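You operate a simulated robot arm through the tools that you are given. There is no shell and no other tool. Be economical: measure what you need, move in short steps, check, and stop when the job is done.

The job below is to be done with a simulated two-armed robot. You get a single attempt, and the scene is never put back.

## Task
Pick up the dirty air filter with the largest size on its label from the top of the black table with one hand, pass it to the other hand and put it on the top of the pink table. Put the bolt labelled "8.8" from the top of the purple table in the big orange tray and the bolt marked "4.6" on the top of the grey stand. Fetch the silver cap with the largest size on its label from the top of the grey stand and set it on top of the blue box on the top of the orange bench. Put the 36 air filter from the top of the black table on the belt behind engine two and the 24 air filter on the top of the pink table. Do these in any order. Set down upright: dirty air filter, air filter.
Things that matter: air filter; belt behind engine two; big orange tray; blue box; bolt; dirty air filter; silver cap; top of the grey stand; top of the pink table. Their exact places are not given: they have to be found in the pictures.

The check looks at the end state, three seconds after you hand in, the way a careful person would. Anything else that was tipped, shoved, dropped, spilled or broken makes it a failure. A push-on lid holds only when it is set on centred and level and pressed home; a screw cap is set on level and turned clockwise until tight.

## Robot
Two 7-joint arms with fingered hands on one trunk, on a base that drives. Base frame: it is fixed to the floor where the robot stands at the start and does not move with it; the origin is under the middle of the robot, x ahead of it, y to its left, z up; the surface under the hand at the start is at about z = 85. Readings come in cm, degrees, newtons and seconds.
The left shoulder is at the start at [6, 12.6, 122.5], the right one opposite. With the tool pointing down near the work surface each hand reaches from about 10 to 70 cm from the robot's upright axis, wherever it stands, measured 20 degrees to its own side. Places, roughly: air filter [50, -25, 100]; belt behind engine two [-190, -30, 30]; big orange tray (40x26x11 cm) [230, -240, 90]; blue box [250, -475, 75]; bolt [225, -275, 75]; dirty air filter [50, 0, 100]; silver cap [250, -350, 100]; top of the grey stand [250, -370, 90]; top of the pink table [60, -160, 80]. Payload 2.5 kg a hand.
The tool frame of a hand sits at the grasp point between the pads (the TCP): z along the fingers, y along the line on which they close. The tips reach 3 cm beyond it. The gripper opens to 10.4 cm. The gripper's body begins 3.5 cm behind the TCP. The gripper is a hand of 5 fingers: y runs from the thumb to the fingers, the wrist lies at [-1.5, -10.4, -17.8] in the tool frame, and closing takes about 1.5 s.
Orientation is that of the tool frame in the base frame, as a unit quaternion [w, x, y, z]. With the fingers straight down and the wrist toward the robot, the tool's x, y and z point along [0, 1, 0], [1, 0, 0] and [0, 0, -1] of the base frame.

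## Interface
- The arms move only by the tool jog_arm. It takes "left_steps", "right_steps" or both (then of equal length, played together; a hand with none holds still); each is a list of rows, each an object (a shift or turn left out is 0, a gripper value left out holds the last) with "slide": the shift along the base's x, y, z in units of 40 mm (1.0 is 40 mm), a list of three; "turn": the turn, a rotation vector about the base's x, y, z in units of 4 degrees (1.0 is 4 degrees), a list of three. In form: [{"slide": [dx, dy, dz], "turn": [wx, wy, wz]}, ...]. A call has 1 to 20 rows; each row shifts and turns the commanded pose from where the row before left it. "left_claw" and "right_claw" are, for a hand that has rows, the finger opening in m, from 0 to 0.104, set as the call begins (left out, the last holds). A call with a number of a shift or a turn outside -1 to 1 is refused whole. Each row takes 0.2 s and may step no farther than 5 cm and 8.6 degrees from the row before; otherwise, or with a gripper value out of range, the whole call is refused. A pose out of reach is approached as far as the arm can. The call stops where the force on the tool passes 40 N (or 10 N more than at its start, if that is more) or the arm is blocked; 0.2 s more then pass. Each finger travels about 15.3 cm/s and halts on what it meets, pressing with about 34 N; the grip force reading is that of the motor and also rises with nothing between the fingers. The clock runs only during rows and for 0.2 s after the last one: add rows that do not move to give the fingers time. It gives the time, the measured TCP pose, the force on the tool (base axes), the opening and the grip force at its end, in the units of the frame above (readings bear some noise), with the torque about the TCP (base axes, N m) and any sound that the robot's microphone picked up.
- Cameras (640 x 400 px; columns grow to the right, rows downward): "scene" is now at [11.52, -4.11, 143.1]; the picture's right is [-0.48, -0.88, 0.00], its down [-0.53, 0.29, -0.80] and it looks along [0.70, -0.38, -0.60] (base axes); focal length 260 px, centre (320, 200). "left" rides on the left gripper at [-8, -7.8, -14.1] in its tool frame; the picture's right is [-0.78, -0.30, 0.56], its down [0.53, -0.78, 0.33] and it looks along [0.33, 0.56, 0.76] (tool axes); focal length 247 px, centre (320, 200). "right" rides on the right gripper at [8, -7.8, -14.1] in its tool frame; the picture's right is [-0.78, 0.30, -0.56], its down [-0.53, -0.78, 0.33] and it looks along [-0.33, 0.56, 0.76] (tool axes); focal length 247 px, centre (320, 200).
- snapshot(camera): a new picture of that camera. The clock stands still meanwhile.
- raise_lower(by): slides the trunk up (or, below 0, down) by that many cm; the arms and the scene camera ride with it, the base frame stays. It gives what a move gives, with no picture.
- base_move(legs): drives the robot by 1 to 6 legs, each [ahead, left, turn to the left] in cm, cm and degrees, along the robot's own axes; the way and the turn of a leg run together, so that a leg with both is an arc; at most 150 cm and 180 degrees a leg. The arms and the cameras ride along, it lands a little off, and it stops where it bumps. It gives what a move gives.
- preshape(shape, hand): the hand has 5 fingers and takes this shape, open, in about a second: jaw (thumb against the fingers, like two jaws); tri (thumb and two fingers); tip (a fingertip pinch); poke (one finger out to press); point (the index stretched); flat (the hand flat); cup (the hand cupped); fist (a fist). The gripper value then closes the fingers along that shape, each until it touches; the sizes above hold for jaw. It gives what a move gives, with no picture.
- turn_head(pan, tilt): turns the head with the scene camera to pan (to the left, within 86 degrees either way) and tilt (down, from -29 to 69), counted from straight ahead of the robot. It gives what a move gives.
- probe_pixels(camera, pixels): there is no depth. For up to 12 entries [column, row, z] of the newest picture of that camera ("zoom" is the newest enlarged one), the place [x, y] in the base frame at which the ray of that pixel passes the height z, good to about 0.3 cm. The clock stands still meanwhile.
- enlarge(camera, box): a new picture of the part [left, top, right, bottom] of that camera's present view, enlarged. The clock stands still meanwhile.
- finish_job(): hands the job in; it is judged then, once.

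Go step by step. Measure first, check grasps and placings, and put right what went wrong. The budget is 131 turns and 146 pictures, counting those below and the enlarged ones. Unless the task says otherwise, let go and move clear before handing in.

The tools are called after "Call:" as name(argument=value, ...) on one line, values as JSON. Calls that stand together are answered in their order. jog_arm: Moves the arms, as the interface text tells. Its arguments: {"type":"object","properties":{"left_steps":{"type":"array","items":{"type":"object","properties":{"slide":{"type":"array","items":{"type":"number"}},"turn":{"type":"array","items":{"type":"number"}}}}},"left_claw":{"type":"number"},"right_steps":{"type":"array","items":{"type":"object","properties":{"slide":{"type":"array","items":{"type":"number"}},"turn":{"type":"array","items":{"type":"number"}}}}},"right_claw":{"type":"number"}},"required":[]} The other tools are called the same way: raise_lower (by) slides the trunk up or down; preshape (shape, hand) gives the hand a shape; base_move (legs) drives the base; turn_head (pan, tilt) turns the head that bears the scene camera; snapshot (camera) takes a picture; probe_pixels (camera, pixels) gives the place at which the rays of pixels pass given heights; enlarge (camera, box) takes an enlarged picture of a part of a camera's view; finish_job () hands the job in.

At the start:

```text
time_s: 0.0
left_ee_pos: [53.14, -2.62, 125.99]
left_ee_rot: [-0.001, 0.707, 0.707, 0.0]
left_ft_force: [-0.9, 0.0, -0.2]
left_torque: [-0.02, 0.02, -0.02]
left_width: 10.36
left_gripper_force: 0.0
left_shape: jaw
right_ee_pos: [33.46, -29.96, 98.51]
right_ee_rot: [-0.185, 0.687, 0.687, 0.148]
right_ft_force: [0.2, 0.0, -1.0]
right_torque: [0.01, 0.01, -0.03]
right_width: 10.38
right_gripper_force: 0.0
right_shape: jaw
trunk travel left (down, up): [-62.0, 32.0]
robot x, y, heading: [-0.03, 0.22, 0.1]
head pan, tilt: [-28.5, 37.0]
```

scene: 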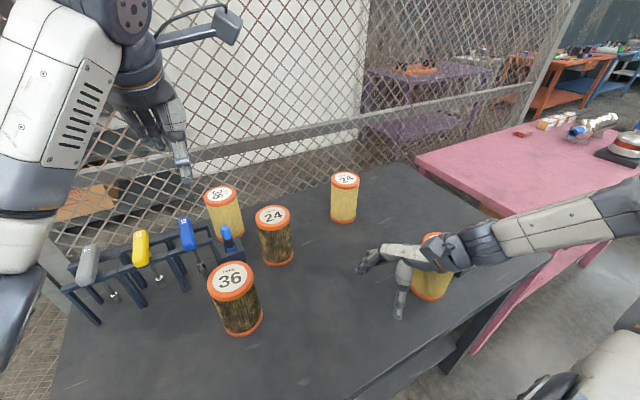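
right: 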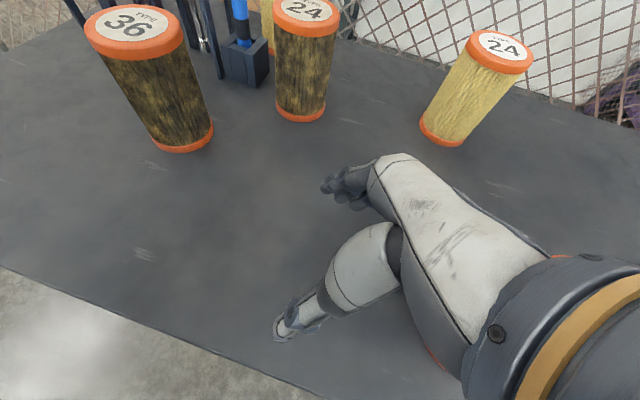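
left: 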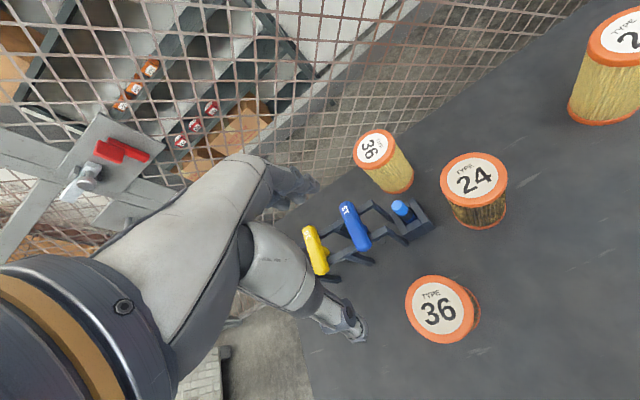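

The scene shows dirty filters 36 (px 232,290) and 24 (272,230), clean ones at (222,205) and (343,195), and one hidden behind the right hand (430,270). I'll look closer and measure.

Call:
enlarge(camera="scene", box=[180, 150, 480, 340])

Call:
probe_pixels(camera="scene", pixels=[[230, 280, 100], [272, 217, 100], [220, 196, 100], [345, 180, 100], [240, 328, 85], [278, 260, 85], [228, 234, 85], [344, 218, 85], [431, 295, 85], [432, 238, 100]])

```text
2.11 times, centred on (330, 245) of scene
```

zoom: 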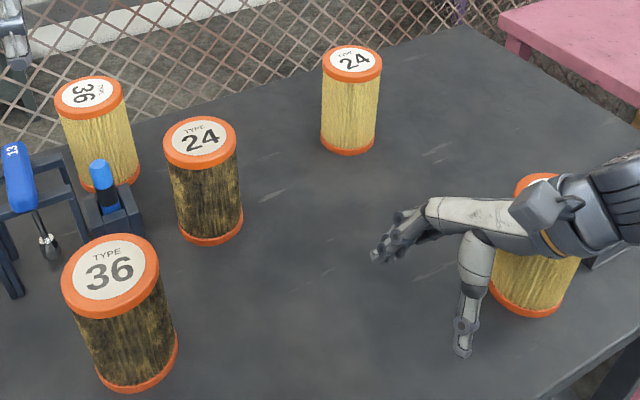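

```text
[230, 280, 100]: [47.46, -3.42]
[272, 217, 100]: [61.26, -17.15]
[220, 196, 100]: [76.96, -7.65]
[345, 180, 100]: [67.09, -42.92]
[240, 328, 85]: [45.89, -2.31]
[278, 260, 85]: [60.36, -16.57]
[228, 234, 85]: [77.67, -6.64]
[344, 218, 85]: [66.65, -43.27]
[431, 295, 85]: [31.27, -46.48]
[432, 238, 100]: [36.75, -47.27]
```

Dirty 36 is at about (47,-3), dirty 24 at (61,-17), clean 36 at (77,-7), clean 24 at (67,-43). I'll raise the right hand to see the fifth filter.

Call:
jog_arm(right_steps=[{"slide": [0, 0, 1]}, {"slide": [0, 0, 1]}, {"slide": [0, 0, 1]}, {"slide": [0, 0, 1]}, {"slide": [0, 0, 1]}, {"slide": [-0.5, 0, 1]}, {"slide": [-0.5, 0, 0.5]}])

Call:
snapshot(camera="scene")

Call:
snapshot(camera="right")

```text
time_s: 0.5
left_ee_pos: [53.07, -2.65, 126.01]
left_ee_rot: [-0.001, 0.707, 0.707, 0.0]
left_ft_force: [0.7, 0.1, -0.2]
left_torque: [-0.01, 0.04, -0.01]
left_width: 10.36
left_gripper_force: 0.1
left_shape: jaw
right_ee_pos: [32.72, -25.21, 100.77]
right_ee_rot: [-0.28, 0.663, 0.659, 0.218]
right_ft_force: [-0.6, 0.4, 0.2]
right_torque: [0.01, 0.02, -0.03]
right_width: 10.36
right_gripper_force: 0.1
right_shape: jaw
trunk travel left (down, up): [-62.0, 32.0]
robot x, y, heading: [-0.15, -0.19, 0.0]
head pan, tilt: [-28.5, 37.0]
stopped in row 2 (right hand): the arm was blocked; the commanded pose is now the measured one
```

```text
141 pictures are left
```

scene: 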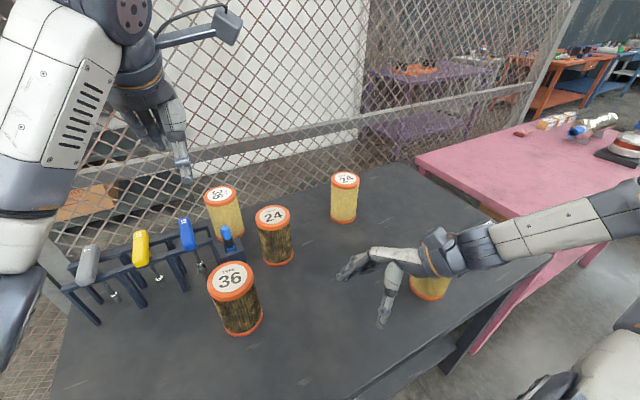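

```text
140 pictures are left
```

right: 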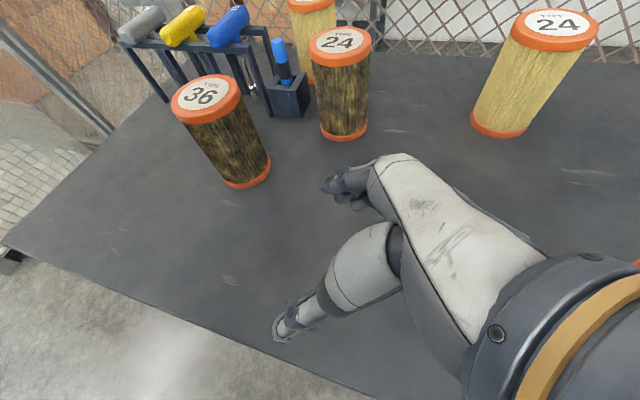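

The right arm was blocked by its own posture (forces small). I'll raise the trunk instead, which lifts both hands.

Call:
raise_lower(by=20)

Call:
snapshot(camera="scene")

```text
time_s: 2.7
left_ee_pos: [53.07, -2.67, 146.16]
left_ee_rot: [-0.001, 0.707, 0.707, -0.001]
left_ft_force: [-0.6, 0.6, 0.3]
left_torque: [0.0, -0.03, -0.03]
left_width: 10.36
left_gripper_force: 0.1
left_shape: jaw
right_ee_pos: [32.78, -25.26, 120.94]
right_ee_rot: [-0.279, 0.663, 0.659, 0.218]
right_ft_force: [0.3, -0.2, -0.4]
right_torque: [0.03, -0.01, 0.0]
right_width: 10.36
right_gripper_force: 0.0
right_shape: jaw
trunk travel left (down, up): [-82.0, 12.0]
robot x, y, heading: [0.31, 0.14, -0.0]
head pan, tilt: [-28.5, 37.0]
```

```text
139 pictures are left
```

scene: 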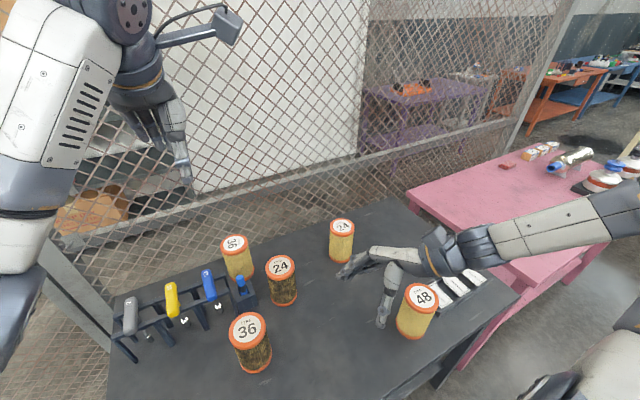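

The fifth filter is a clean 48, so targets are dirty 36, clean 36 and clean 24. I'll enlarge to measure their centres precisely.

Call:
enlarge(camera="scene", box=[190, 210, 446, 370])

```text
2.50 times, centred on (318, 290) of scene
```

zoom: 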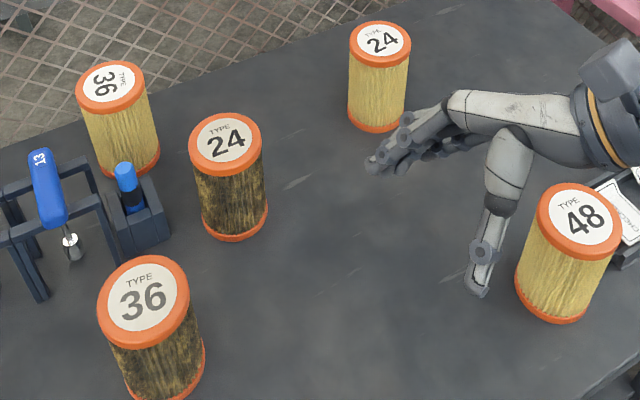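

Call:
probe_pixels(camera="zoom", pixels=[[142, 299, 100], [98, 299, 100], [187, 299, 100], [110, 86, 100], [76, 86, 100], [145, 86, 100], [379, 43, 100], [348, 43, 100], [411, 43, 100], [225, 142, 100], [165, 380, 85], [124, 155, 85]])

Call:
snapshot(camera="left")

```text
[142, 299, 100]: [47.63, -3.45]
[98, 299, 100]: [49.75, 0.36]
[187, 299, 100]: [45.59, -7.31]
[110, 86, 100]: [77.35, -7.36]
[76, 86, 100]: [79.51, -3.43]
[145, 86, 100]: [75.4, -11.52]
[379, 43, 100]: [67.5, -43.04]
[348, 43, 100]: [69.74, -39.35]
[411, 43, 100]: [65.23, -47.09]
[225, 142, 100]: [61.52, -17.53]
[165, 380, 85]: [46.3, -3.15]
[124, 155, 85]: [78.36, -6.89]
```

```text
137 pictures are left
```

left: 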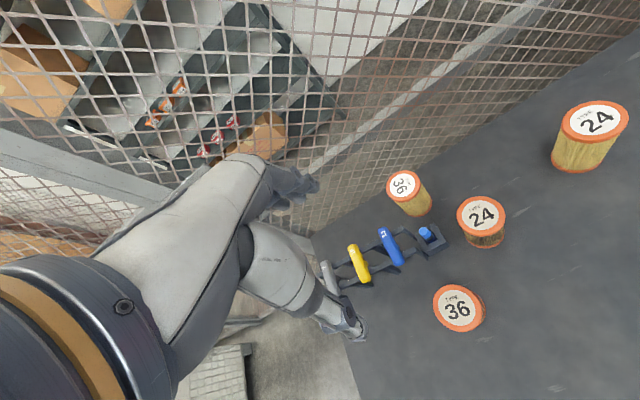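

Tops are at z≈100, diameter ≈8.7. Before gripping I'll test rolling the right hand to fingers-horizontal (pointing left), which I need for the hand-over, while it is high and free.

Call:
jog_arm(right_steps=[{"slide": [0, -0.3, 0.2], "turn": [1, 0, 0]}, {"slide": [0, -0.3, 0.2], "turn": [1, 0, 0]}, {"slide": [0, -0.3, 0.2], "turn": [1, 0, 0]}, {"slide": [0, -0.3, 0.2], "turn": [1, 0, 0]}, {"slide": [0, -0.3, 0.2], "turn": [1, 0, 0]}, {"slide": [0, -0.3, 0.2], "turn": [1, 0, 0]}, {"slide": [0, -0.3, 0.2], "turn": [1, 0, 0]}, {"slide": [0, -0.3, 0.2], "turn": [1, 0, 0]}, {"slide": [0, -0.3, 0.2], "turn": [1, 0, 0]}, {"slide": [0, -0.3, 0.2], "turn": [1, 0, 0]}, {"slide": [0, -0.3, 0.2], "turn": [1, 0, 0]}, {"slide": [0, -0.3, 0.2], "turn": [1, 0, 0]}])

Call:
snapshot(camera="scene")

```text
time_s: 5.3
left_ee_pos: [53.11, -2.64, 146.05]
left_ee_rot: [-0.001, 0.707, 0.707, -0.001]
left_ft_force: [-0.2, -0.3, 0.3]
left_torque: [0.02, 0.0, 0.05]
left_width: 10.37
left_gripper_force: 0.0
left_shape: jaw
right_ee_pos: [32.88, -39.71, 130.54]
right_ee_rot: [0.523, -0.493, -0.515, -0.468]
right_ft_force: [-0.1, -0.3, 1.1]
right_torque: [0.02, -0.02, -0.01]
right_width: 10.36
right_gripper_force: 0.0
right_shape: jaw
trunk travel left (down, up): [-82.0, 12.0]
robot x, y, heading: [-0.08, 0.32, 0.2]
head pan, tilt: [-28.5, 37.0]
```

```text
136 pictures are left
```

scene: 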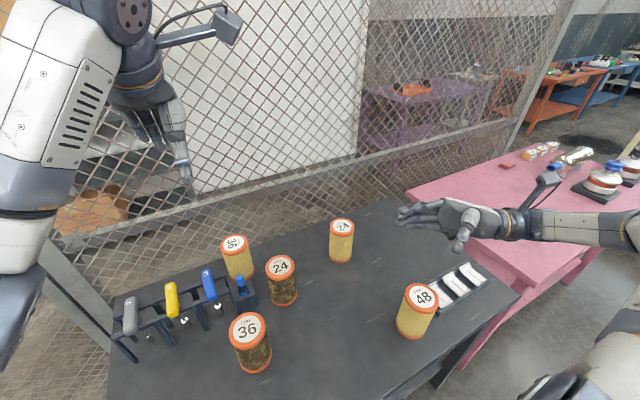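

The right hand reaches the horizontal pose fine. Now I'll bring the left hand over the dirty 36 at about (47.4,-3.3), stopping at z≈108 to check.

Call:
jog_arm(left_steps=[{"slide": [-0.36, -0.04, -1]}, {"slide": [-0.36, -0.04, -1]}, {"slide": [-0.36, -0.04, -1]}, {"slide": [-0.35, -0.04, -1]}, {"slide": [0, 0, -1]}, {"slide": [0, 0, -1]}, {"slide": [0, 0, -1]}, {"slide": [0, 0, -1]}, {"slide": [0, 0, -1]}], left_claw=0.104)

Call:
snapshot(camera="left")

Call:
snapshot(camera="scene")

```text
time_s: 7.3
left_ee_pos: [47.39, -3.01, 110.3]
left_ee_rot: [0.0, 0.707, 0.707, 0.0]
left_ft_force: [-0.6, 0.8, 0.4]
left_torque: [-0.01, 0.01, -0.04]
left_width: 10.36
left_gripper_force: 0.1
left_shape: jaw
right_ee_pos: [32.77, -39.58, 130.57]
right_ee_rot: [0.524, -0.493, -0.514, -0.467]
right_ft_force: [-1.3, 0.1, -0.4]
right_torque: [0.0, 0.03, 0.03]
right_width: 10.39
right_gripper_force: 0.0
right_shape: jaw
trunk travel left (down, up): [-82.0, 12.0]
robot x, y, heading: [0.06, 0.09, -0.1]
head pan, tilt: [-28.5, 37.0]
```

```text
135 pictures are left
```

left: 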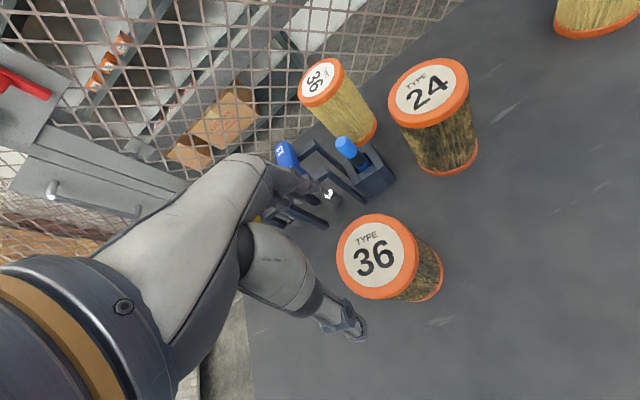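

```text
134 pictures are left
```

scene: 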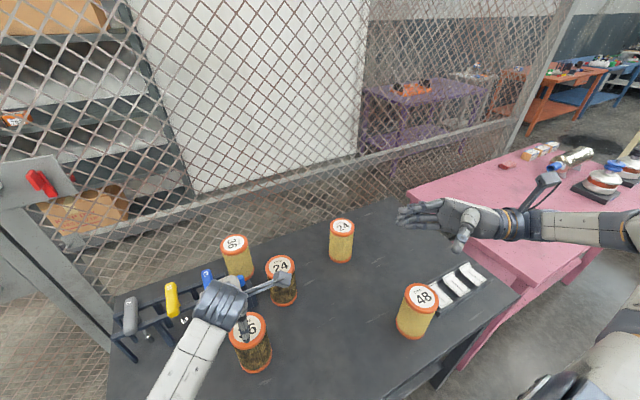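

Call:
probe_pixels(camera="left", pixels=[[376, 257, 100], [336, 252, 100], [418, 258, 100], [375, 214, 100], [382, 299, 100], [417, 270, 85], [340, 90, 85], [320, 82, 100]])

```text
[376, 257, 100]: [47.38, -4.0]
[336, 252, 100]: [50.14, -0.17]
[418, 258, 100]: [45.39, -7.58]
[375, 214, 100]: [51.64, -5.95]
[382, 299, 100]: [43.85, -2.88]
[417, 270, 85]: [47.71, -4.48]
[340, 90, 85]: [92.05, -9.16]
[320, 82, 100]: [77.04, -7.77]
```

Combined estimate of the filter centre is (47.6,-3.8); I'll shift slightly, descend to z≈98.5 and close.

Call:
jog_arm(left_steps=[{"slide": [0.05, -0.2, -0.5]}, {"slide": [0, 0, -0.5]}, {"slide": [0, 0, -0.5]}, {"slide": [0, 0, -0.5]}, {"slide": [0, 0, -0.5]}, {"slide": [0, 0, -0.45]}])

Call:
snapshot(camera="left")

```text
time_s: 8.7
left_ee_pos: [47.65, -4.07, 98.69]
left_ee_rot: [0.004, 0.708, 0.706, 0.002]
left_ft_force: [1.1, -0.9, 10.3]
left_torque: [-0.06, -0.15, 0.0]
left_width: 10.37
left_gripper_force: 0.0
left_shape: jaw
right_ee_pos: [32.84, -39.52, 130.68]
right_ee_rot: [0.523, -0.493, -0.514, -0.467]
right_ft_force: [0.3, 0.5, 0.0]
right_torque: [0.0, 0.01, -0.05]
right_width: 10.37
right_gripper_force: 0.0
right_shape: jaw
trunk travel left (down, up): [-82.0, 12.0]
robot x, y, heading: [0.03, 0.26, -0.1]
head pan, tilt: [-28.5, 37.0]
```

```text
133 pictures are left
```

left: 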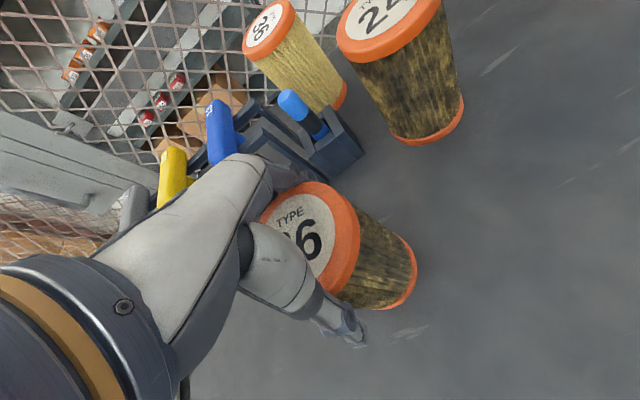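

There's a 10 N upward touch, and the filter sits between thumb and fingers. I'll back off a few mm and close gently, then read the grip.

Call:
jog_arm(left_steps=[{"slide": [0, 0, 0.1]}, {}, {}, {}, {}, {}, {}, {}], left_claw=0.06)

Call:
snapshot(camera="left")

```text
time_s: 10.5
left_ee_pos: [47.43, -3.84, 98.68]
left_ee_rot: [-0.001, 0.707, 0.707, 0.0]
left_ft_force: [0.5, 0.8, 0.5]
left_torque: [0.05, -0.13, -0.02]
left_width: 7.99
left_gripper_force: 33.6
left_shape: jaw
right_ee_pos: [32.9, -39.71, 130.52]
right_ee_rot: [0.523, -0.493, -0.515, -0.468]
right_ft_force: [0.4, 0.9, -0.2]
right_torque: [0.0, -0.01, -0.02]
right_width: 10.39
right_gripper_force: 0.0
right_shape: jaw
trunk travel left (down, up): [-82.0, 12.0]
robot x, y, heading: [-0.2, 0.17, 0.1]
head pan, tilt: [-28.5, 37.0]
```

```text
132 pictures are left
```

left: 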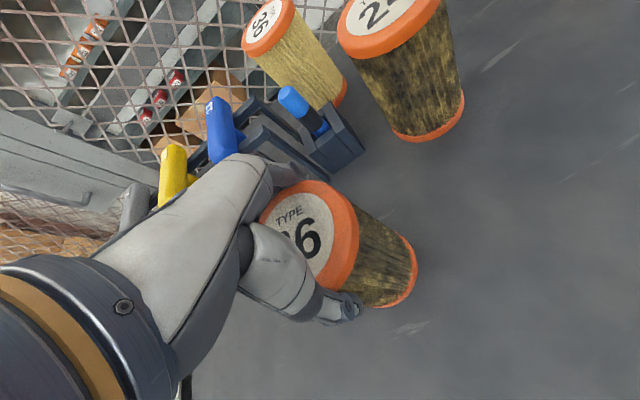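

Grip holds at 8.0 cm with 33.6 N. I'll lift it to z≈138 for the hand-over.

Call:
jog_arm(left_steps=[{"slide": [0, 0, 0.5]}, {"slide": [0, 0, 0.8]}, {"slide": [0, 0, 1]}, {"slide": [0, 0, 1]}, {"slide": [0, 0, 1]}, {"slide": [0, 0, 1]}, {"slide": [-0.2, 0, 1]}, {"slide": [-0.3, 0, 1]}, {"slide": [-0.3, 0, 1]}, {"slide": [-0.3, 0, 1]}, {"slide": [-0.3, 0, 0.5]}, {}])

Call:
snapshot(camera="scene")

Call:
snapshot(camera="right")

```text
time_s: 11.7
left_ee_pos: [48.76, 2.64, 112.42]
left_ee_rot: [-0.052, 0.684, 0.726, 0.05]
left_ft_force: [-0.9, -0.1, -2.8]
left_torque: [-0.03, -0.02, 0.02]
left_width: 7.97
left_gripper_force: 33.5
left_shape: jaw
right_ee_pos: [32.83, -39.61, 130.58]
right_ee_rot: [0.523, -0.493, -0.515, -0.467]
right_ft_force: [0.8, -1.0, 0.1]
right_torque: [0.01, -0.01, 0.03]
right_width: 10.39
right_gripper_force: 0.1
right_shape: jaw
trunk travel left (down, up): [-82.0, 12.0]
robot x, y, heading: [0.15, -0.14, 0.0]
head pan, tilt: [-28.5, 37.0]
stopped in row 6 (left hand): the arm was blocked; the commanded pose is now the measured one
```

```text
131 pictures are left
```

scene: 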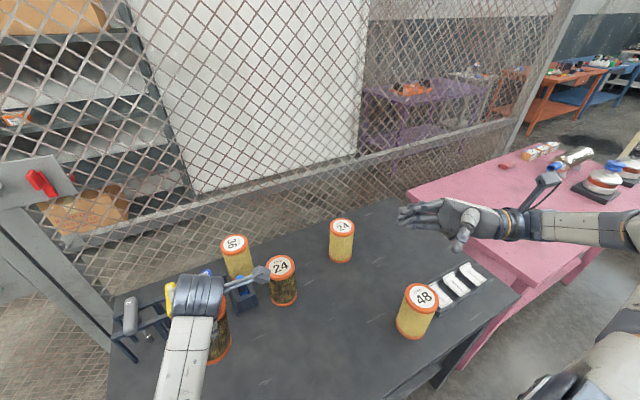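

```text
130 pictures are left
```

right: 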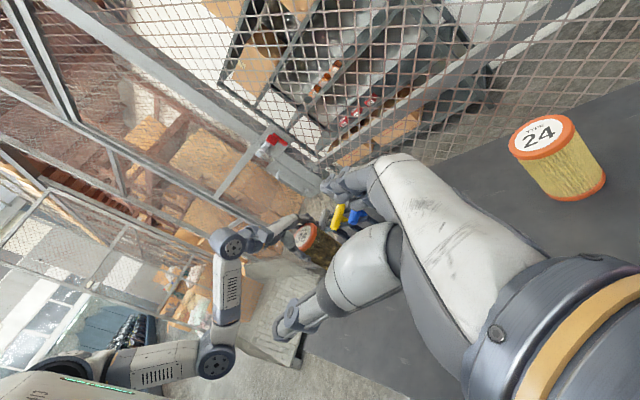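

The lift stopped partway with the hand drifted to y=+2.6 and slightly tilted, though the filter is still held. I'll move slower back toward -y, then up, correcting the tilt.

Call:
jog_arm(left_steps=[{"slide": [-0.3, -0.4, 0.2], "turn": [0, 0, 0]}, {"slide": [-0.3, -0.4, 0.2], "turn": [-0.7, 0, 0]}, {"slide": [-0.3, -0.4, 0.3], "turn": [-0.7, 0, 0]}, {"slide": [-0.3, -0.4, 0.4], "turn": [-0.6, 0, 0]}, {"slide": [0, 0, 0.5]}, {"slide": [0, 0, 0.5]}])

```text
time_s: 12.7
left_ee_pos: [47.92, 3.83, 116.74]
left_ee_rot: [-0.036, 0.654, 0.75, 0.093]
left_ft_force: [0.0, 0.1, -3.1]
left_torque: [-0.01, -0.02, -0.01]
left_width: 7.97
left_gripper_force: 33.7
left_shape: jaw
right_ee_pos: [32.91, -39.64, 130.56]
right_ee_rot: [0.523, -0.493, -0.515, -0.467]
right_ft_force: [-0.2, 0.5, 0.2]
right_torque: [-0.04, -0.02, -0.01]
right_width: 10.39
right_gripper_force: 0.1
right_shape: jaw
trunk travel left (down, up): [-82.0, 12.0]
robot x, y, heading: [0.22, -0.01, 0.1]
head pan, tilt: [-28.5, 37.0]
stopped in row 4 (left hand): the arm was blocked; the commanded pose is now the measured one
```

The pattern fits an over-folded elbow (wrist too near the shoulder). I'll push the hand forward, clear of things, while straightening its orientation.

Call:
jog_arm(left_steps=[{"slide": [0.5, -0.2, 0.2]}, {"slide": [0.5, -0.2, 0.3]}, {"slide": [0.5, -0.3, 0.4], "turn": [-0.3, 0, -0.3]}, {"slide": [0.4, -0.3, 0.5], "turn": [-0.5, 0, -0.3]}, {"slide": [0.3, -0.3, 0.5], "turn": [-0.5, 0, -0.4]}, {"slide": [0.2, -0.3, 0.5], "turn": [-0.5, 0, 0]}])

Call:
snapshot(camera="left")

```text
time_s: 14.3
left_ee_pos: [58.24, 0.03, 125.51]
left_ee_rot: [-0.004, 0.667, 0.742, 0.061]
left_ft_force: [-0.1, -1.1, -2.7]
left_torque: [-0.01, 0.05, 0.0]
left_width: 8.0
left_gripper_force: 34.0
left_shape: jaw
right_ee_pos: [32.78, -39.61, 130.5]
right_ee_rot: [0.524, -0.493, -0.515, -0.467]
right_ft_force: [0.6, 0.1, 0.3]
right_torque: [-0.01, 0.01, 0.02]
right_width: 10.38
right_gripper_force: 0.0
right_shape: jaw
trunk travel left (down, up): [-82.0, 12.0]
robot x, y, heading: [0.44, 0.02, -0.1]
head pan, tilt: [-28.5, 37.0]
stopped in row 6 (left hand): the arm was blocked; the commanded pose is now the measured one
```

```text
129 pictures are left
```

left: 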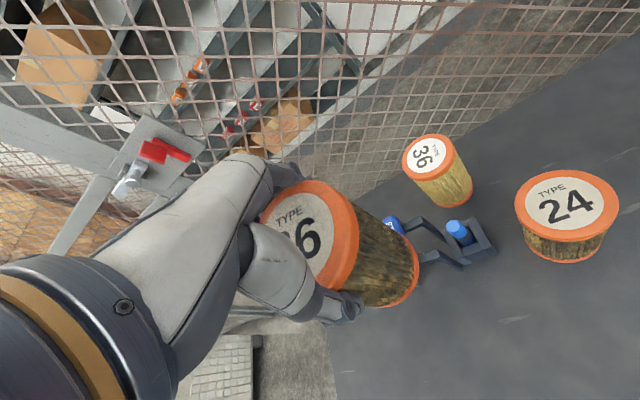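

Filter is held at (58.2,0,125.5), tilted ~7°. I'll try levelling it in place while moving the right hand up alongside (staying clear on the right).

Call:
jog_arm(left_steps=[{"turn": [-0.35, 0.28, 0]}, {"turn": [-0.35, 0.28, 0]}, {"turn": [-0.35, 0.28, 0]}, {"turn": [-0.35, 0.28, 0]}, {}, {}, {}], right_steps=[{"slide": [0.9, 0, -0.4]}, {"slide": [0.9, 0, -0.4]}, {"slide": [0.9, 0, -0.4]}, {"slide": [0.9, 0, -0.4]}, {"slide": [0.9, 0.4, -0.4]}, {"slide": [0.9, 0.4, -0.4]}, {"slide": [0.9, 0.4, -0.4]}])

Call:
snapshot(camera="right")

Call:
snapshot(camera="scene")

```text
time_s: 15.9
left_ee_pos: [58.38, 0.12, 125.64]
left_ee_rot: [0.0, 0.668, 0.744, -0.001]
left_ft_force: [0.1, 0.1, -3.6]
left_torque: [0.03, 0.04, 0.01]
left_width: 7.97
left_gripper_force: 33.2
left_shape: jaw
right_ee_pos: [53.28, -29.74, 121.37]
right_ee_rot: [0.523, -0.493, -0.515, -0.467]
right_ft_force: [-0.2, 0.4, 0.0]
right_torque: [0.01, 0.0, 0.02]
right_width: 10.41
right_gripper_force: 0.0
right_shape: jaw
right hand out of reach, approached as far as the arm can: row 4, 5, 6, 7
trunk travel left (down, up): [-82.0, 12.0]
robot x, y, heading: [-0.05, -0.17, 0.0]
head pan, tilt: [-28.5, 37.0]
```

```text
128 pictures are left
```

right: 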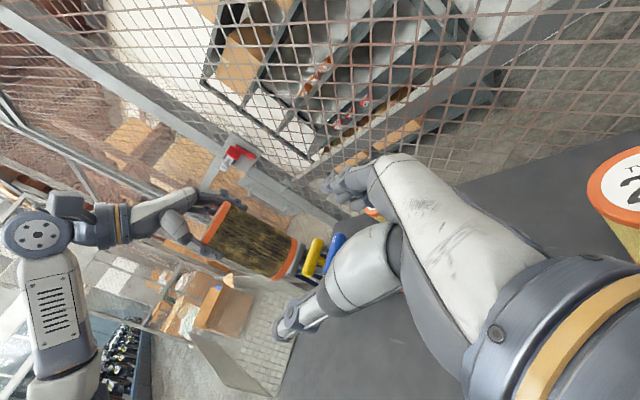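

```text
127 pictures are left
```

scene: 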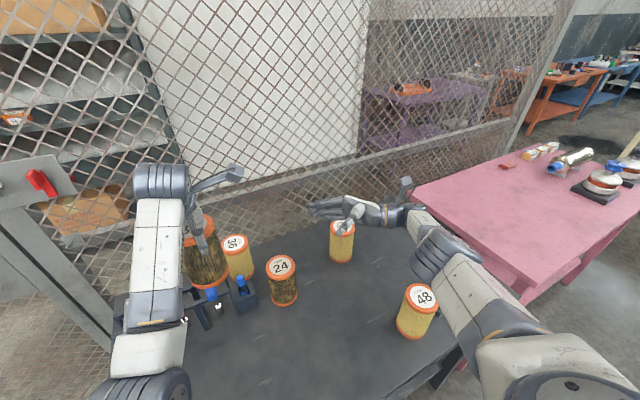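

The left is level now. The right was at its reach limit; moving it toward +y should bring it inside reach, stopping with tips short of the filter.

Call:
jog_arm(right_steps=[{"slide": [0, 0.7, -0.1]}, {"slide": [0, 0.7, -0.1]}, {"slide": [0, 0.7, -0.1]}, {"slide": [0, 0.7, -0.1]}, {}])

Call:
snapshot(camera="right")

```text
time_s: 17.1
left_ee_pos: [58.27, 0.06, 125.6]
left_ee_rot: [-0.001, 0.668, 0.745, 0.0]
left_ft_force: [0.1, 0.9, -2.2]
left_torque: [-0.02, 0.01, 0.03]
left_width: 7.97
left_gripper_force: 33.9
left_shape: jaw
right_ee_pos: [56.51, -20.84, 117.63]
right_ee_rot: [0.524, -0.493, -0.515, -0.467]
right_ft_force: [-0.5, -0.1, 0.2]
right_torque: [-0.01, -0.01, 0.0]
right_width: 10.37
right_gripper_force: 0.0
right_shape: jaw
right hand out of reach, approached as far as the arm can: row 1, 2, 3, 4
trunk travel left (down, up): [-82.0, 12.0]
robot x, y, heading: [0.04, 0.11, -0.4]
head pan, tilt: [-28.5, 37.0]
```

```text
126 pictures are left
```

right: 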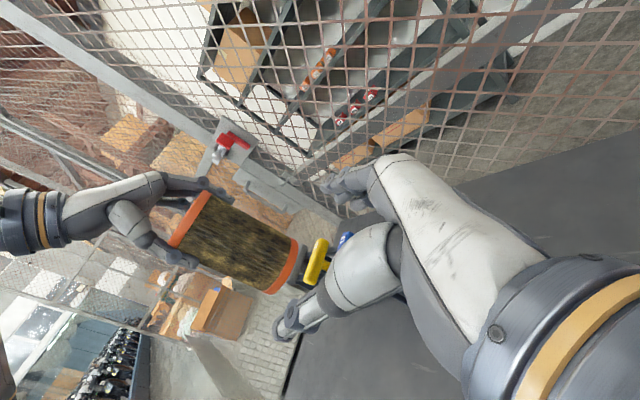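

TCP projects to about (241,270) along the approach, ~3 cm to the -x side of the filter's axis, as expected from x=56.5 vs 58.4. I'll approach to y≈-11 with x corrected and re-read.

Call:
jog_arm(right_steps=[{"slide": [0.2, 0.6, 0]}, {"slide": [0.1, 0.6, 0]}, {"slide": [0.1, 0.6, 0]}, {"slide": [0, 0.4, 0]}, {}])

```text
time_s: 18.3
left_ee_pos: [58.24, 0.11, 125.44]
left_ee_rot: [-0.001, 0.668, 0.744, 0.0]
left_ft_force: [0.6, 0.5, -3.1]
left_torque: [0.0, 0.03, -0.01]
left_width: 7.97
left_gripper_force: 34.5
left_shape: jaw
right_ee_pos: [59.46, -12.53, 117.14]
right_ee_rot: [0.524, -0.492, -0.515, -0.467]
right_ft_force: [0.5, -0.3, -0.7]
right_torque: [-0.01, -0.01, 0.03]
right_width: 10.43
right_gripper_force: 0.0
right_shape: jaw
right hand out of reach, approached as far as the arm can: row 2, 4
trunk travel left (down, up): [-82.0, 12.0]
robot x, y, heading: [0.17, 0.02, 0.1]
head pan, tilt: [-28.5, 37.0]
```

Call:
jog_arm(right_steps=[{"slide": [-0.25, 0.2, 0]}, {"slide": [0, 0.4, 0]}, {}])

Call:
snapshot(camera="right")

Call:
snapshot(camera="left")

```text
time_s: 19.1
left_ee_pos: [58.28, 0.09, 125.54]
left_ee_rot: [0.0, 0.668, 0.744, -0.001]
left_ft_force: [-0.1, 0.3, -1.9]
left_torque: [0.01, 0.0, -0.02]
left_width: 7.97
left_gripper_force: 34.2
left_shape: jaw
right_ee_pos: [59.47, -10.52, 116.33]
right_ee_rot: [0.524, -0.493, -0.515, -0.467]
right_ft_force: [0.4, -1.3, -0.3]
right_torque: [0.0, -0.04, 0.0]
right_width: 10.39
right_gripper_force: 0.1
right_shape: jaw
right hand out of reach, approached as far as the arm can: row 1, 2
trunk travel left (down, up): [-82.0, 12.0]
robot x, y, heading: [-0.29, -0.13, -0.0]
head pan, tilt: [-28.5, 37.0]
```

```text
125 pictures are left
```

right: 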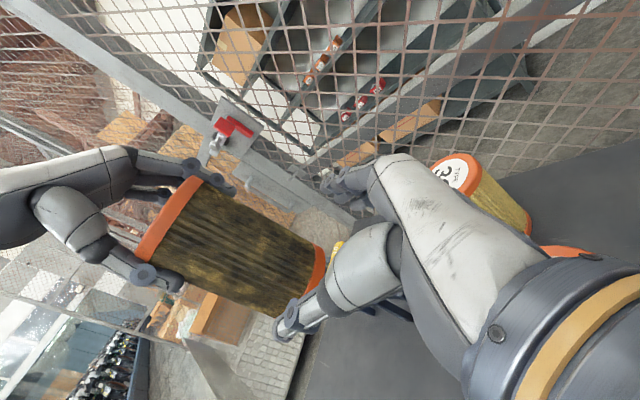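

```text
124 pictures are left
```

left: 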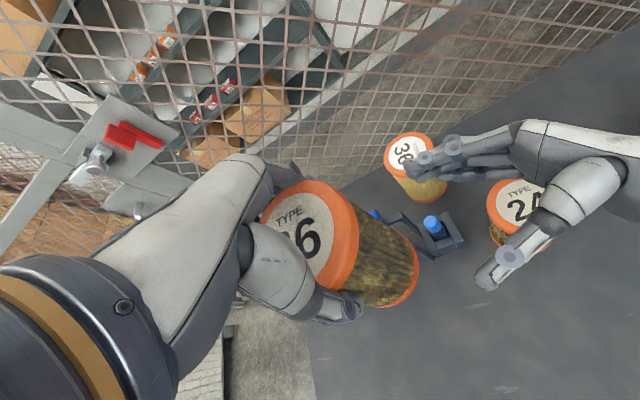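

The right hand is centred on the filter axis (predicted TCP px ≈(274,259)), a little low. I'll advance 4 cm with a slight rise.

Call:
jog_arm(right_steps=[{"slide": [-0.05, 0.3, 0.1]}, {"slide": [0, 0.3, 0.1]}, {"slide": [0, 0.3, 0.1]}, {}])

Call:
snapshot(camera="right")

Call:
snapshot(camera="left")

```text
time_s: 20.1
left_ee_pos: [58.15, 0.08, 125.61]
left_ee_rot: [-0.001, 0.668, 0.744, 0.0]
left_ft_force: [-0.3, -0.7, -3.1]
left_torque: [-0.03, 0.0, 0.02]
left_width: 7.98
left_gripper_force: 34.0
left_shape: jaw
right_ee_pos: [60.64, -7.11, 116.94]
right_ee_rot: [0.524, -0.493, -0.515, -0.466]
right_ft_force: [-0.8, 0.7, -0.5]
right_torque: [-0.04, 0.0, -0.03]
right_width: 10.4
right_gripper_force: 0.0
right_shape: jaw
right hand out of reach, approached as far as the arm can: row 1, 2, 3
trunk travel left (down, up): [-82.0, 12.0]
robot x, y, heading: [-0.2, -0.17, 0.1]
head pan, tilt: [-28.5, 37.0]
```

```text
123 pictures are left
```

right: 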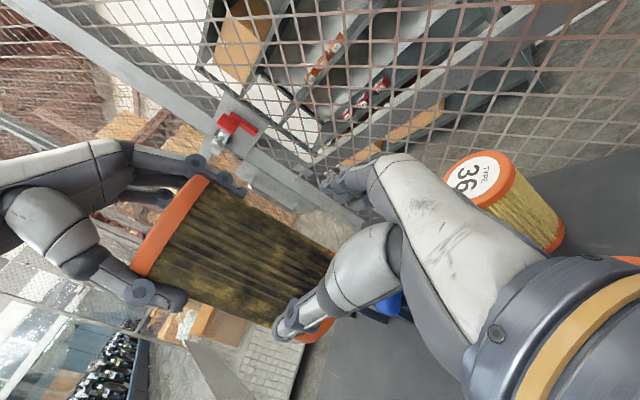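

```text
122 pictures are left
```

left: 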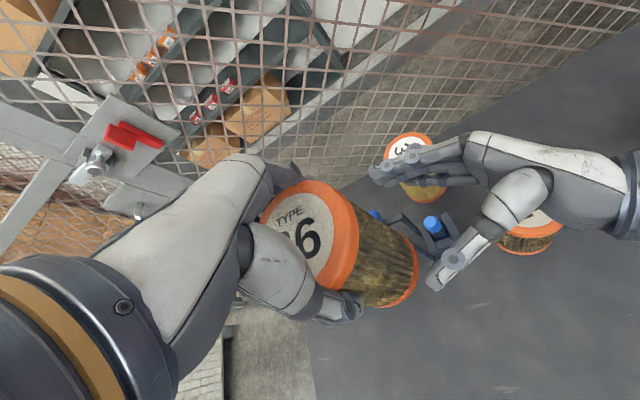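

x has crept to 60.6 (target ≈58.5), so the thumb would hit the filter. I'll pull x back before advancing.

Call:
jog_arm(right_steps=[{"slide": [-0.3, 0, 0]}, {"slide": [-0.3, 0, 0]}, {}])

```text
time_s: 20.9
left_ee_pos: [58.23, 0.03, 125.57]
left_ee_rot: [0.0, 0.668, 0.744, -0.001]
left_ft_force: [0.4, 0.3, -2.7]
left_torque: [0.02, -0.02, 0.01]
left_width: 7.99
left_gripper_force: 34.0
left_shape: jaw
right_ee_pos: [59.92, -7.31, 115.79]
right_ee_rot: [0.524, -0.493, -0.515, -0.467]
right_ft_force: [-0.3, -0.1, -0.3]
right_torque: [-0.01, 0.0, 0.01]
right_width: 10.38
right_gripper_force: 0.0
right_shape: jaw
right hand out of reach, approached as far as the arm can: row 1, 2
trunk travel left (down, up): [-82.0, 12.0]
robot x, y, heading: [-0.17, 0.18, -0.1]
head pan, tilt: [-28.5, 37.0]
```

Call:
jog_arm(right_steps=[{"slide": [-0.3, 0, 0.1]}, {"slide": [-0.15, 0, 0.2]}, {}])

```text
time_s: 21.7
left_ee_pos: [58.14, -0.01, 125.58]
left_ee_rot: [-0.001, 0.668, 0.744, -0.001]
left_ft_force: [0.2, 1.0, -2.4]
left_torque: [-0.01, 0.0, -0.02]
left_width: 7.98
left_gripper_force: 33.8
left_shape: jaw
right_ee_pos: [59.95, -7.54, 116.14]
right_ee_rot: [0.524, -0.493, -0.514, -0.467]
right_ft_force: [0.3, -0.1, -0.1]
right_torque: [0.03, 0.04, 0.02]
right_width: 10.42
right_gripper_force: 0.0
right_shape: jaw
right hand out of reach, approached as far as the arm can: row 1, 2
trunk travel left (down, up): [-82.0, 12.0]
robot x, y, heading: [-0.12, 0.09, -0.2]
head pan, tilt: [-28.5, 37.0]
```

Those offsets suggest a wrist-angle limit (hand pointing hard left while forearm points forward). I'll back off and yaw the right hand ~40° toward forward, so it can approach diagonally.

Call:
jog_arm(right_steps=[{"slide": [0, -1, 0]}, {"slide": [0, -1, 0]}, {"slide": [-0.2, 0, 0], "turn": [0, 0, -1]}, {"slide": [-0.2, 0, 0], "turn": [0, 0, -1]}, {"slide": [-0.2, 0, 0], "turn": [0, 0, -1]}, {"slide": [-0.2, 0, 0], "turn": [0, 0, -1]}, {"slide": [-0.2, 0, 0], "turn": [0, 0, -1]}, {"slide": [-0.2, 0, 0], "turn": [0, 0, -1]}, {"slide": [-0.2, 0, 0], "turn": [0, 0, -1]}, {"slide": [-0.2, 0, 0], "turn": [0, 0, -1]}, {"turn": [0, 0, -1]}, {"turn": [0, 0, -1]}, {}])

Call:
snapshot(camera="scene")

```text
time_s: 24.5
left_ee_pos: [58.28, -0.01, 125.58]
left_ee_rot: [-0.001, 0.668, 0.745, 0.0]
left_ft_force: [-0.4, -0.7, -3.2]
left_torque: [-0.04, -0.01, 0.01]
left_width: 7.98
left_gripper_force: 33.5
left_shape: jaw
right_ee_pos: [52.84, -14.66, 116.57]
right_ee_rot: [-0.331, 0.639, 0.314, 0.619]
right_ft_force: [0.0, -0.5, -0.6]
right_torque: [0.0, -0.02, -0.04]
right_width: 10.39
right_gripper_force: 0.0
right_shape: jaw
right hand out of reach, approached as far as the arm can: row 1, 2, 3
trunk travel left (down, up): [-82.0, 12.0]
robot x, y, heading: [0.03, -0.19, -0.1]
head pan, tilt: [-28.5, 37.0]
```

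```text
121 pictures are left
```

scene: 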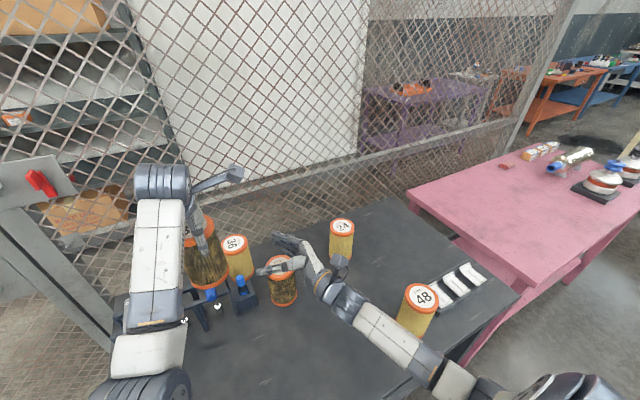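

Now within reach, pointing [.58,.81]. I'll shift laterally 4.1 cm to line up with the filter axis, then advance 8 cm.

Call:
jog_arm(right_steps=[{"slide": [-0.42, 0.3, 0.12]}, {"slide": [-0.42, 0.3, 0.12]}, {"slide": [0.39, 0.54, 0]}, {"slide": [0.39, 0.54, 0]}, {"slide": [0.39, 0.54, 0]}, {}])

Call:
snapshot(camera="right")

Call:
snapshot(camera="left")

```text
time_s: 25.9
left_ee_pos: [58.12, 0.03, 125.53]
left_ee_rot: [0.0, 0.668, 0.744, -0.002]
left_ft_force: [-0.2, 0.0, -2.7]
left_torque: [0.01, 0.0, -0.01]
left_width: 7.98
left_gripper_force: 33.5
left_shape: jaw
right_ee_pos: [54.0, -5.84, 117.43]
right_ee_rot: [-0.332, 0.64, 0.315, 0.618]
right_ft_force: [-0.5, 0.3, -0.1]
right_torque: [-0.01, 0.02, 0.01]
right_width: 10.38
right_gripper_force: 0.0
right_shape: jaw
trunk travel left (down, up): [-82.0, 12.0]
robot x, y, heading: [0.27, 0.16, -0.1]
head pan, tilt: [-28.5, 37.0]
```

```text
120 pictures are left
```

right: 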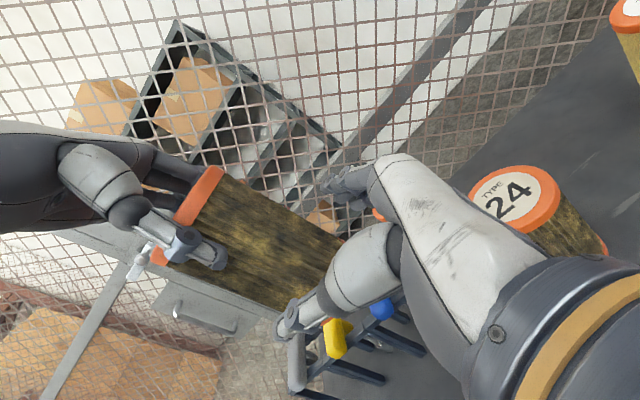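

```text
119 pictures are left
```

left: 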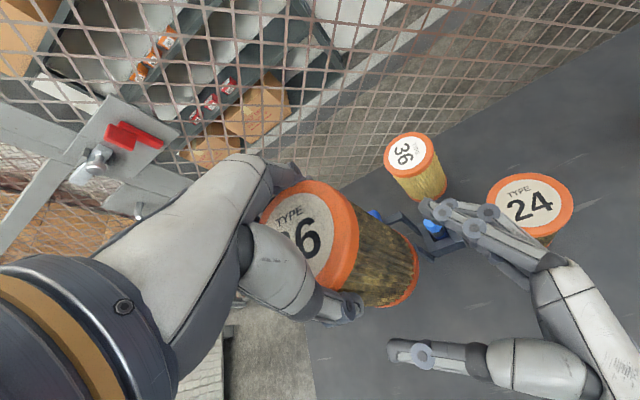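

Aligned (filter centre ≈(284,259) vs predicted (284,255)). Advance 6.2 cm and close the right hand.

Call:
jog_arm(right_steps=[{"slide": [0.226, 0.315, 0]}, {"slide": [0.226, 0.315, 0]}, {"slide": [0.226, 0.315, 0]}, {"slide": [0.226, 0.315, 0]}, {}])

Call:
snapshot(camera="right")

Call:
snapshot(camera="left")

```text
time_s: 27.1
left_ee_pos: [58.23, 0.04, 125.49]
left_ee_rot: [0.0, 0.668, 0.744, 0.0]
left_ft_force: [1.2, -0.6, -2.7]
left_torque: [0.02, -0.05, -0.04]
left_width: 8.0
left_gripper_force: 33.8
left_shape: jaw
right_ee_pos: [57.64, -0.94, 117.43]
right_ee_rot: [-0.332, 0.64, 0.314, 0.618]
right_ft_force: [-1.1, -0.9, 0.2]
right_torque: [0.02, 0.02, 0.02]
right_width: 10.41
right_gripper_force: 0.0
right_shape: jaw
trunk travel left (down, up): [-82.0, 12.0]
robot x, y, heading: [0.15, 0.31, 0.1]
head pan, tilt: [-28.5, 37.0]
```

```text
118 pictures are left
```

right: 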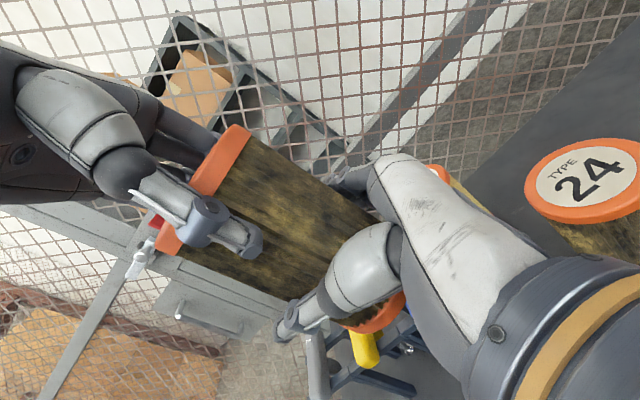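

```text
117 pictures are left
```

left: 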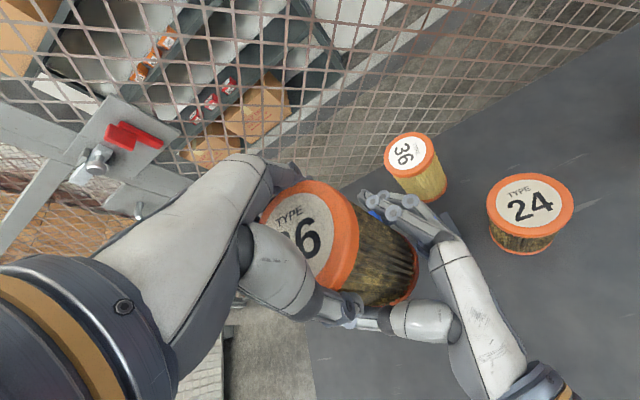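

Filter sits between the right thumb and fingers. Close the right hand.

Call:
jog_arm(right_steps=[{}, {}, {}, {}, {}, {}, {}, {}], right_claw=0.05)

Call:
snapshot(camera="left")

```text
time_s: 28.9
left_ee_pos: [58.08, 0.05, 125.52]
left_ee_rot: [0.001, 0.668, 0.744, -0.001]
left_ft_force: [2.5, -2.4, -3.9]
left_torque: [-0.01, -0.04, -0.02]
left_width: 7.98
left_gripper_force: 34.4
left_shape: jaw
right_ee_pos: [57.74, -0.8, 117.61]
right_ee_rot: [-0.332, 0.639, 0.315, 0.618]
right_ft_force: [-2.8, 2.2, 1.2]
right_torque: [-0.21, -0.22, 0.08]
right_width: 7.81
right_gripper_force: 34.1
right_shape: jaw
trunk travel left (down, up): [-82.0, 12.0]
robot x, y, heading: [-0.13, 0.29, -0.0]
head pan, tilt: [-28.5, 37.0]
```

```text
116 pictures are left
```

left: 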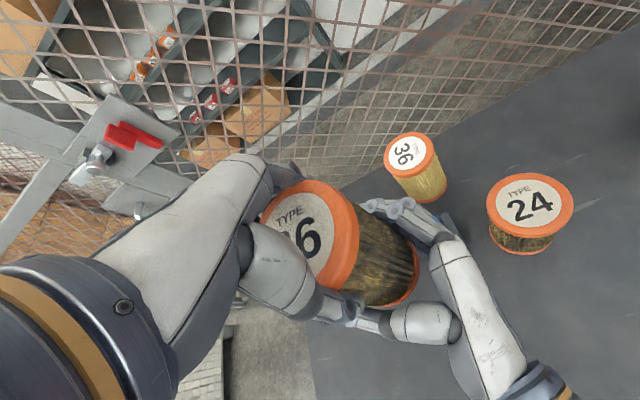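

Right grips at 7.8 cm/34 N. Open the left hand and lift it away gently.

Call:
jog_arm(left_steps=[{}, {}, {}, {}, {}, {"slide": [0, 0, 0.3]}, {"slide": [0, 0, 0.4]}, {"slide": [0.05, 0, 0.5]}], left_claw=0.104)

Call:
snapshot(camera="scene")

Call:
snapshot(camera="left")

```text
time_s: 30.7
left_ee_pos: [58.28, -0.29, 130.45]
left_ee_rot: [0.002, 0.671, 0.741, -0.004]
left_ft_force: [0.4, -0.3, 0.7]
left_torque: [0.03, 0.0, 0.0]
left_width: 10.41
left_gripper_force: 0.0
left_shape: jaw
right_ee_pos: [57.74, -1.0, 117.4]
right_ee_rot: [-0.331, 0.639, 0.315, 0.619]
right_ft_force: [-0.3, 0.3, 0.8]
right_torque: [-0.03, 0.0, -0.01]
right_width: 7.85
right_gripper_force: 33.7
right_shape: jaw
trunk travel left (down, up): [-82.0, 12.0]
robot x, y, heading: [-0.0, 0.03, 0.0]
head pan, tilt: [-28.5, 37.0]
```

```text
115 pictures are left
```

scene: 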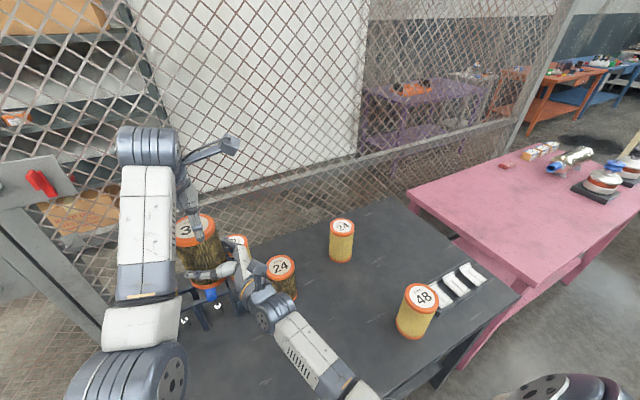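

```text
114 pictures are left
```

left: 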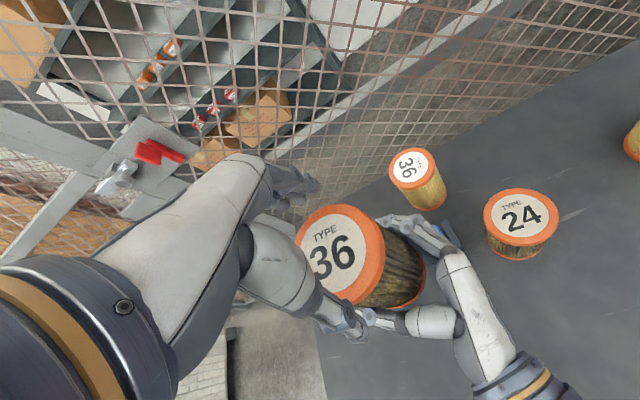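

Hand-over done; the filter is upright in the right hand. I'll lift the left further and bring the right hand with the filter away to the right and up.

Call:
jog_arm(left_steps=[{"slide": [0, 0, 0.5]}, {"slide": [0, 0, 0.5]}, {}, {}, {}, {}, {}, {}], right_steps=[{}, {"slide": [0, 0, -0.2]}, {"slide": [-0.3, -0.8, 0.3]}, {"slide": [-0.4, -0.9, 0.3]}, {"slide": [-0.4, -0.9, 0.3]}, {"slide": [-0.4, -0.9, 0.4]}, {"slide": [-0.4, -0.9, 0.4]}, {"slide": [-0.4, -0.9, 0.4]}])

Call:
turn_head(pan=-75, tilt=45)

Call:
snapshot(camera="scene")

```text
time_s: 32.5
left_ee_pos: [58.31, -0.43, 134.48]
left_ee_rot: [0.002, 0.671, 0.742, -0.003]
left_ft_force: [-0.6, 0.1, 0.4]
left_torque: [-0.01, -0.01, 0.0]
left_width: 10.37
left_gripper_force: 0.1
left_shape: jaw
right_ee_pos: [48.27, -22.38, 125.24]
right_ee_rot: [-0.332, 0.638, 0.316, 0.619]
right_ft_force: [0.1, 0.8, -2.2]
right_torque: [-0.03, 0.0, 0.02]
right_width: 7.79
right_gripper_force: 33.7
right_shape: jaw
trunk travel left (down, up): [-82.0, 12.0]
robot x, y, heading: [-0.44, 0.2, 0.1]
head pan, tilt: [-28.5, 37.0]
```

```text
time_s: 33.6
left_ee_pos: [58.35, -0.46, 134.45]
left_ee_rot: [0.002, 0.671, 0.742, -0.002]
left_ft_force: [-1.2, 0.2, -0.3]
left_torque: [0.01, -0.01, -0.01]
left_width: 10.37
left_gripper_force: 0.1
left_shape: jaw
right_ee_pos: [48.43, -22.24, 125.29]
right_ee_rot: [-0.331, 0.639, 0.315, 0.619]
right_ft_force: [-0.8, -0.4, -2.7]
right_torque: [-0.07, 0.02, 0.01]
right_width: 7.81
right_gripper_force: 33.8
right_shape: jaw
trunk travel left (down, up): [-82.0, 12.0]
robot x, y, heading: [0.01, 0.23, -0.2]
head pan, tilt: [-75.0, 45.0]
```

```text
113 pictures are left
```

scene: 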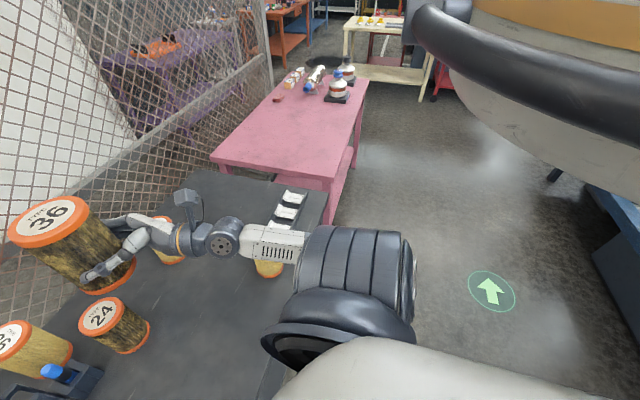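

The aisle to the right is free. Let me locate the pink table's corners and black table edges.

Call:
probe_pixels(camera="scene", pixels=[[212, 158, 80], [332, 180, 80], [369, 82, 80], [275, 70, 80], [327, 190, 85], [277, 97, 80], [338, 97, 80], [290, 85, 80], [312, 85, 80], [270, 385, 85]])

Call:
enlarge(camera="scene", box=[200, 40, 400, 240])

```text
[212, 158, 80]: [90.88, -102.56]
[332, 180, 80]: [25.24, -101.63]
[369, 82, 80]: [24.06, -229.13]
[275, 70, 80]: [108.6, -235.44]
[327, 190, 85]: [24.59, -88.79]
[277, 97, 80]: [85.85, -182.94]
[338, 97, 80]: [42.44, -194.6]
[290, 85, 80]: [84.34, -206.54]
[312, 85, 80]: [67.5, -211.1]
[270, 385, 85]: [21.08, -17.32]
```

```text
2.00 times, centred on (300, 140) of scene
```

zoom: 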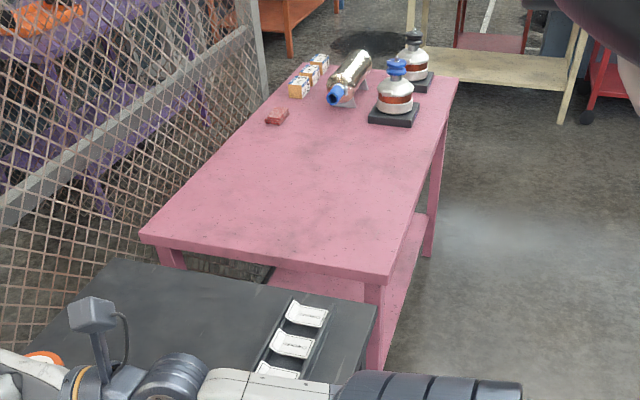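

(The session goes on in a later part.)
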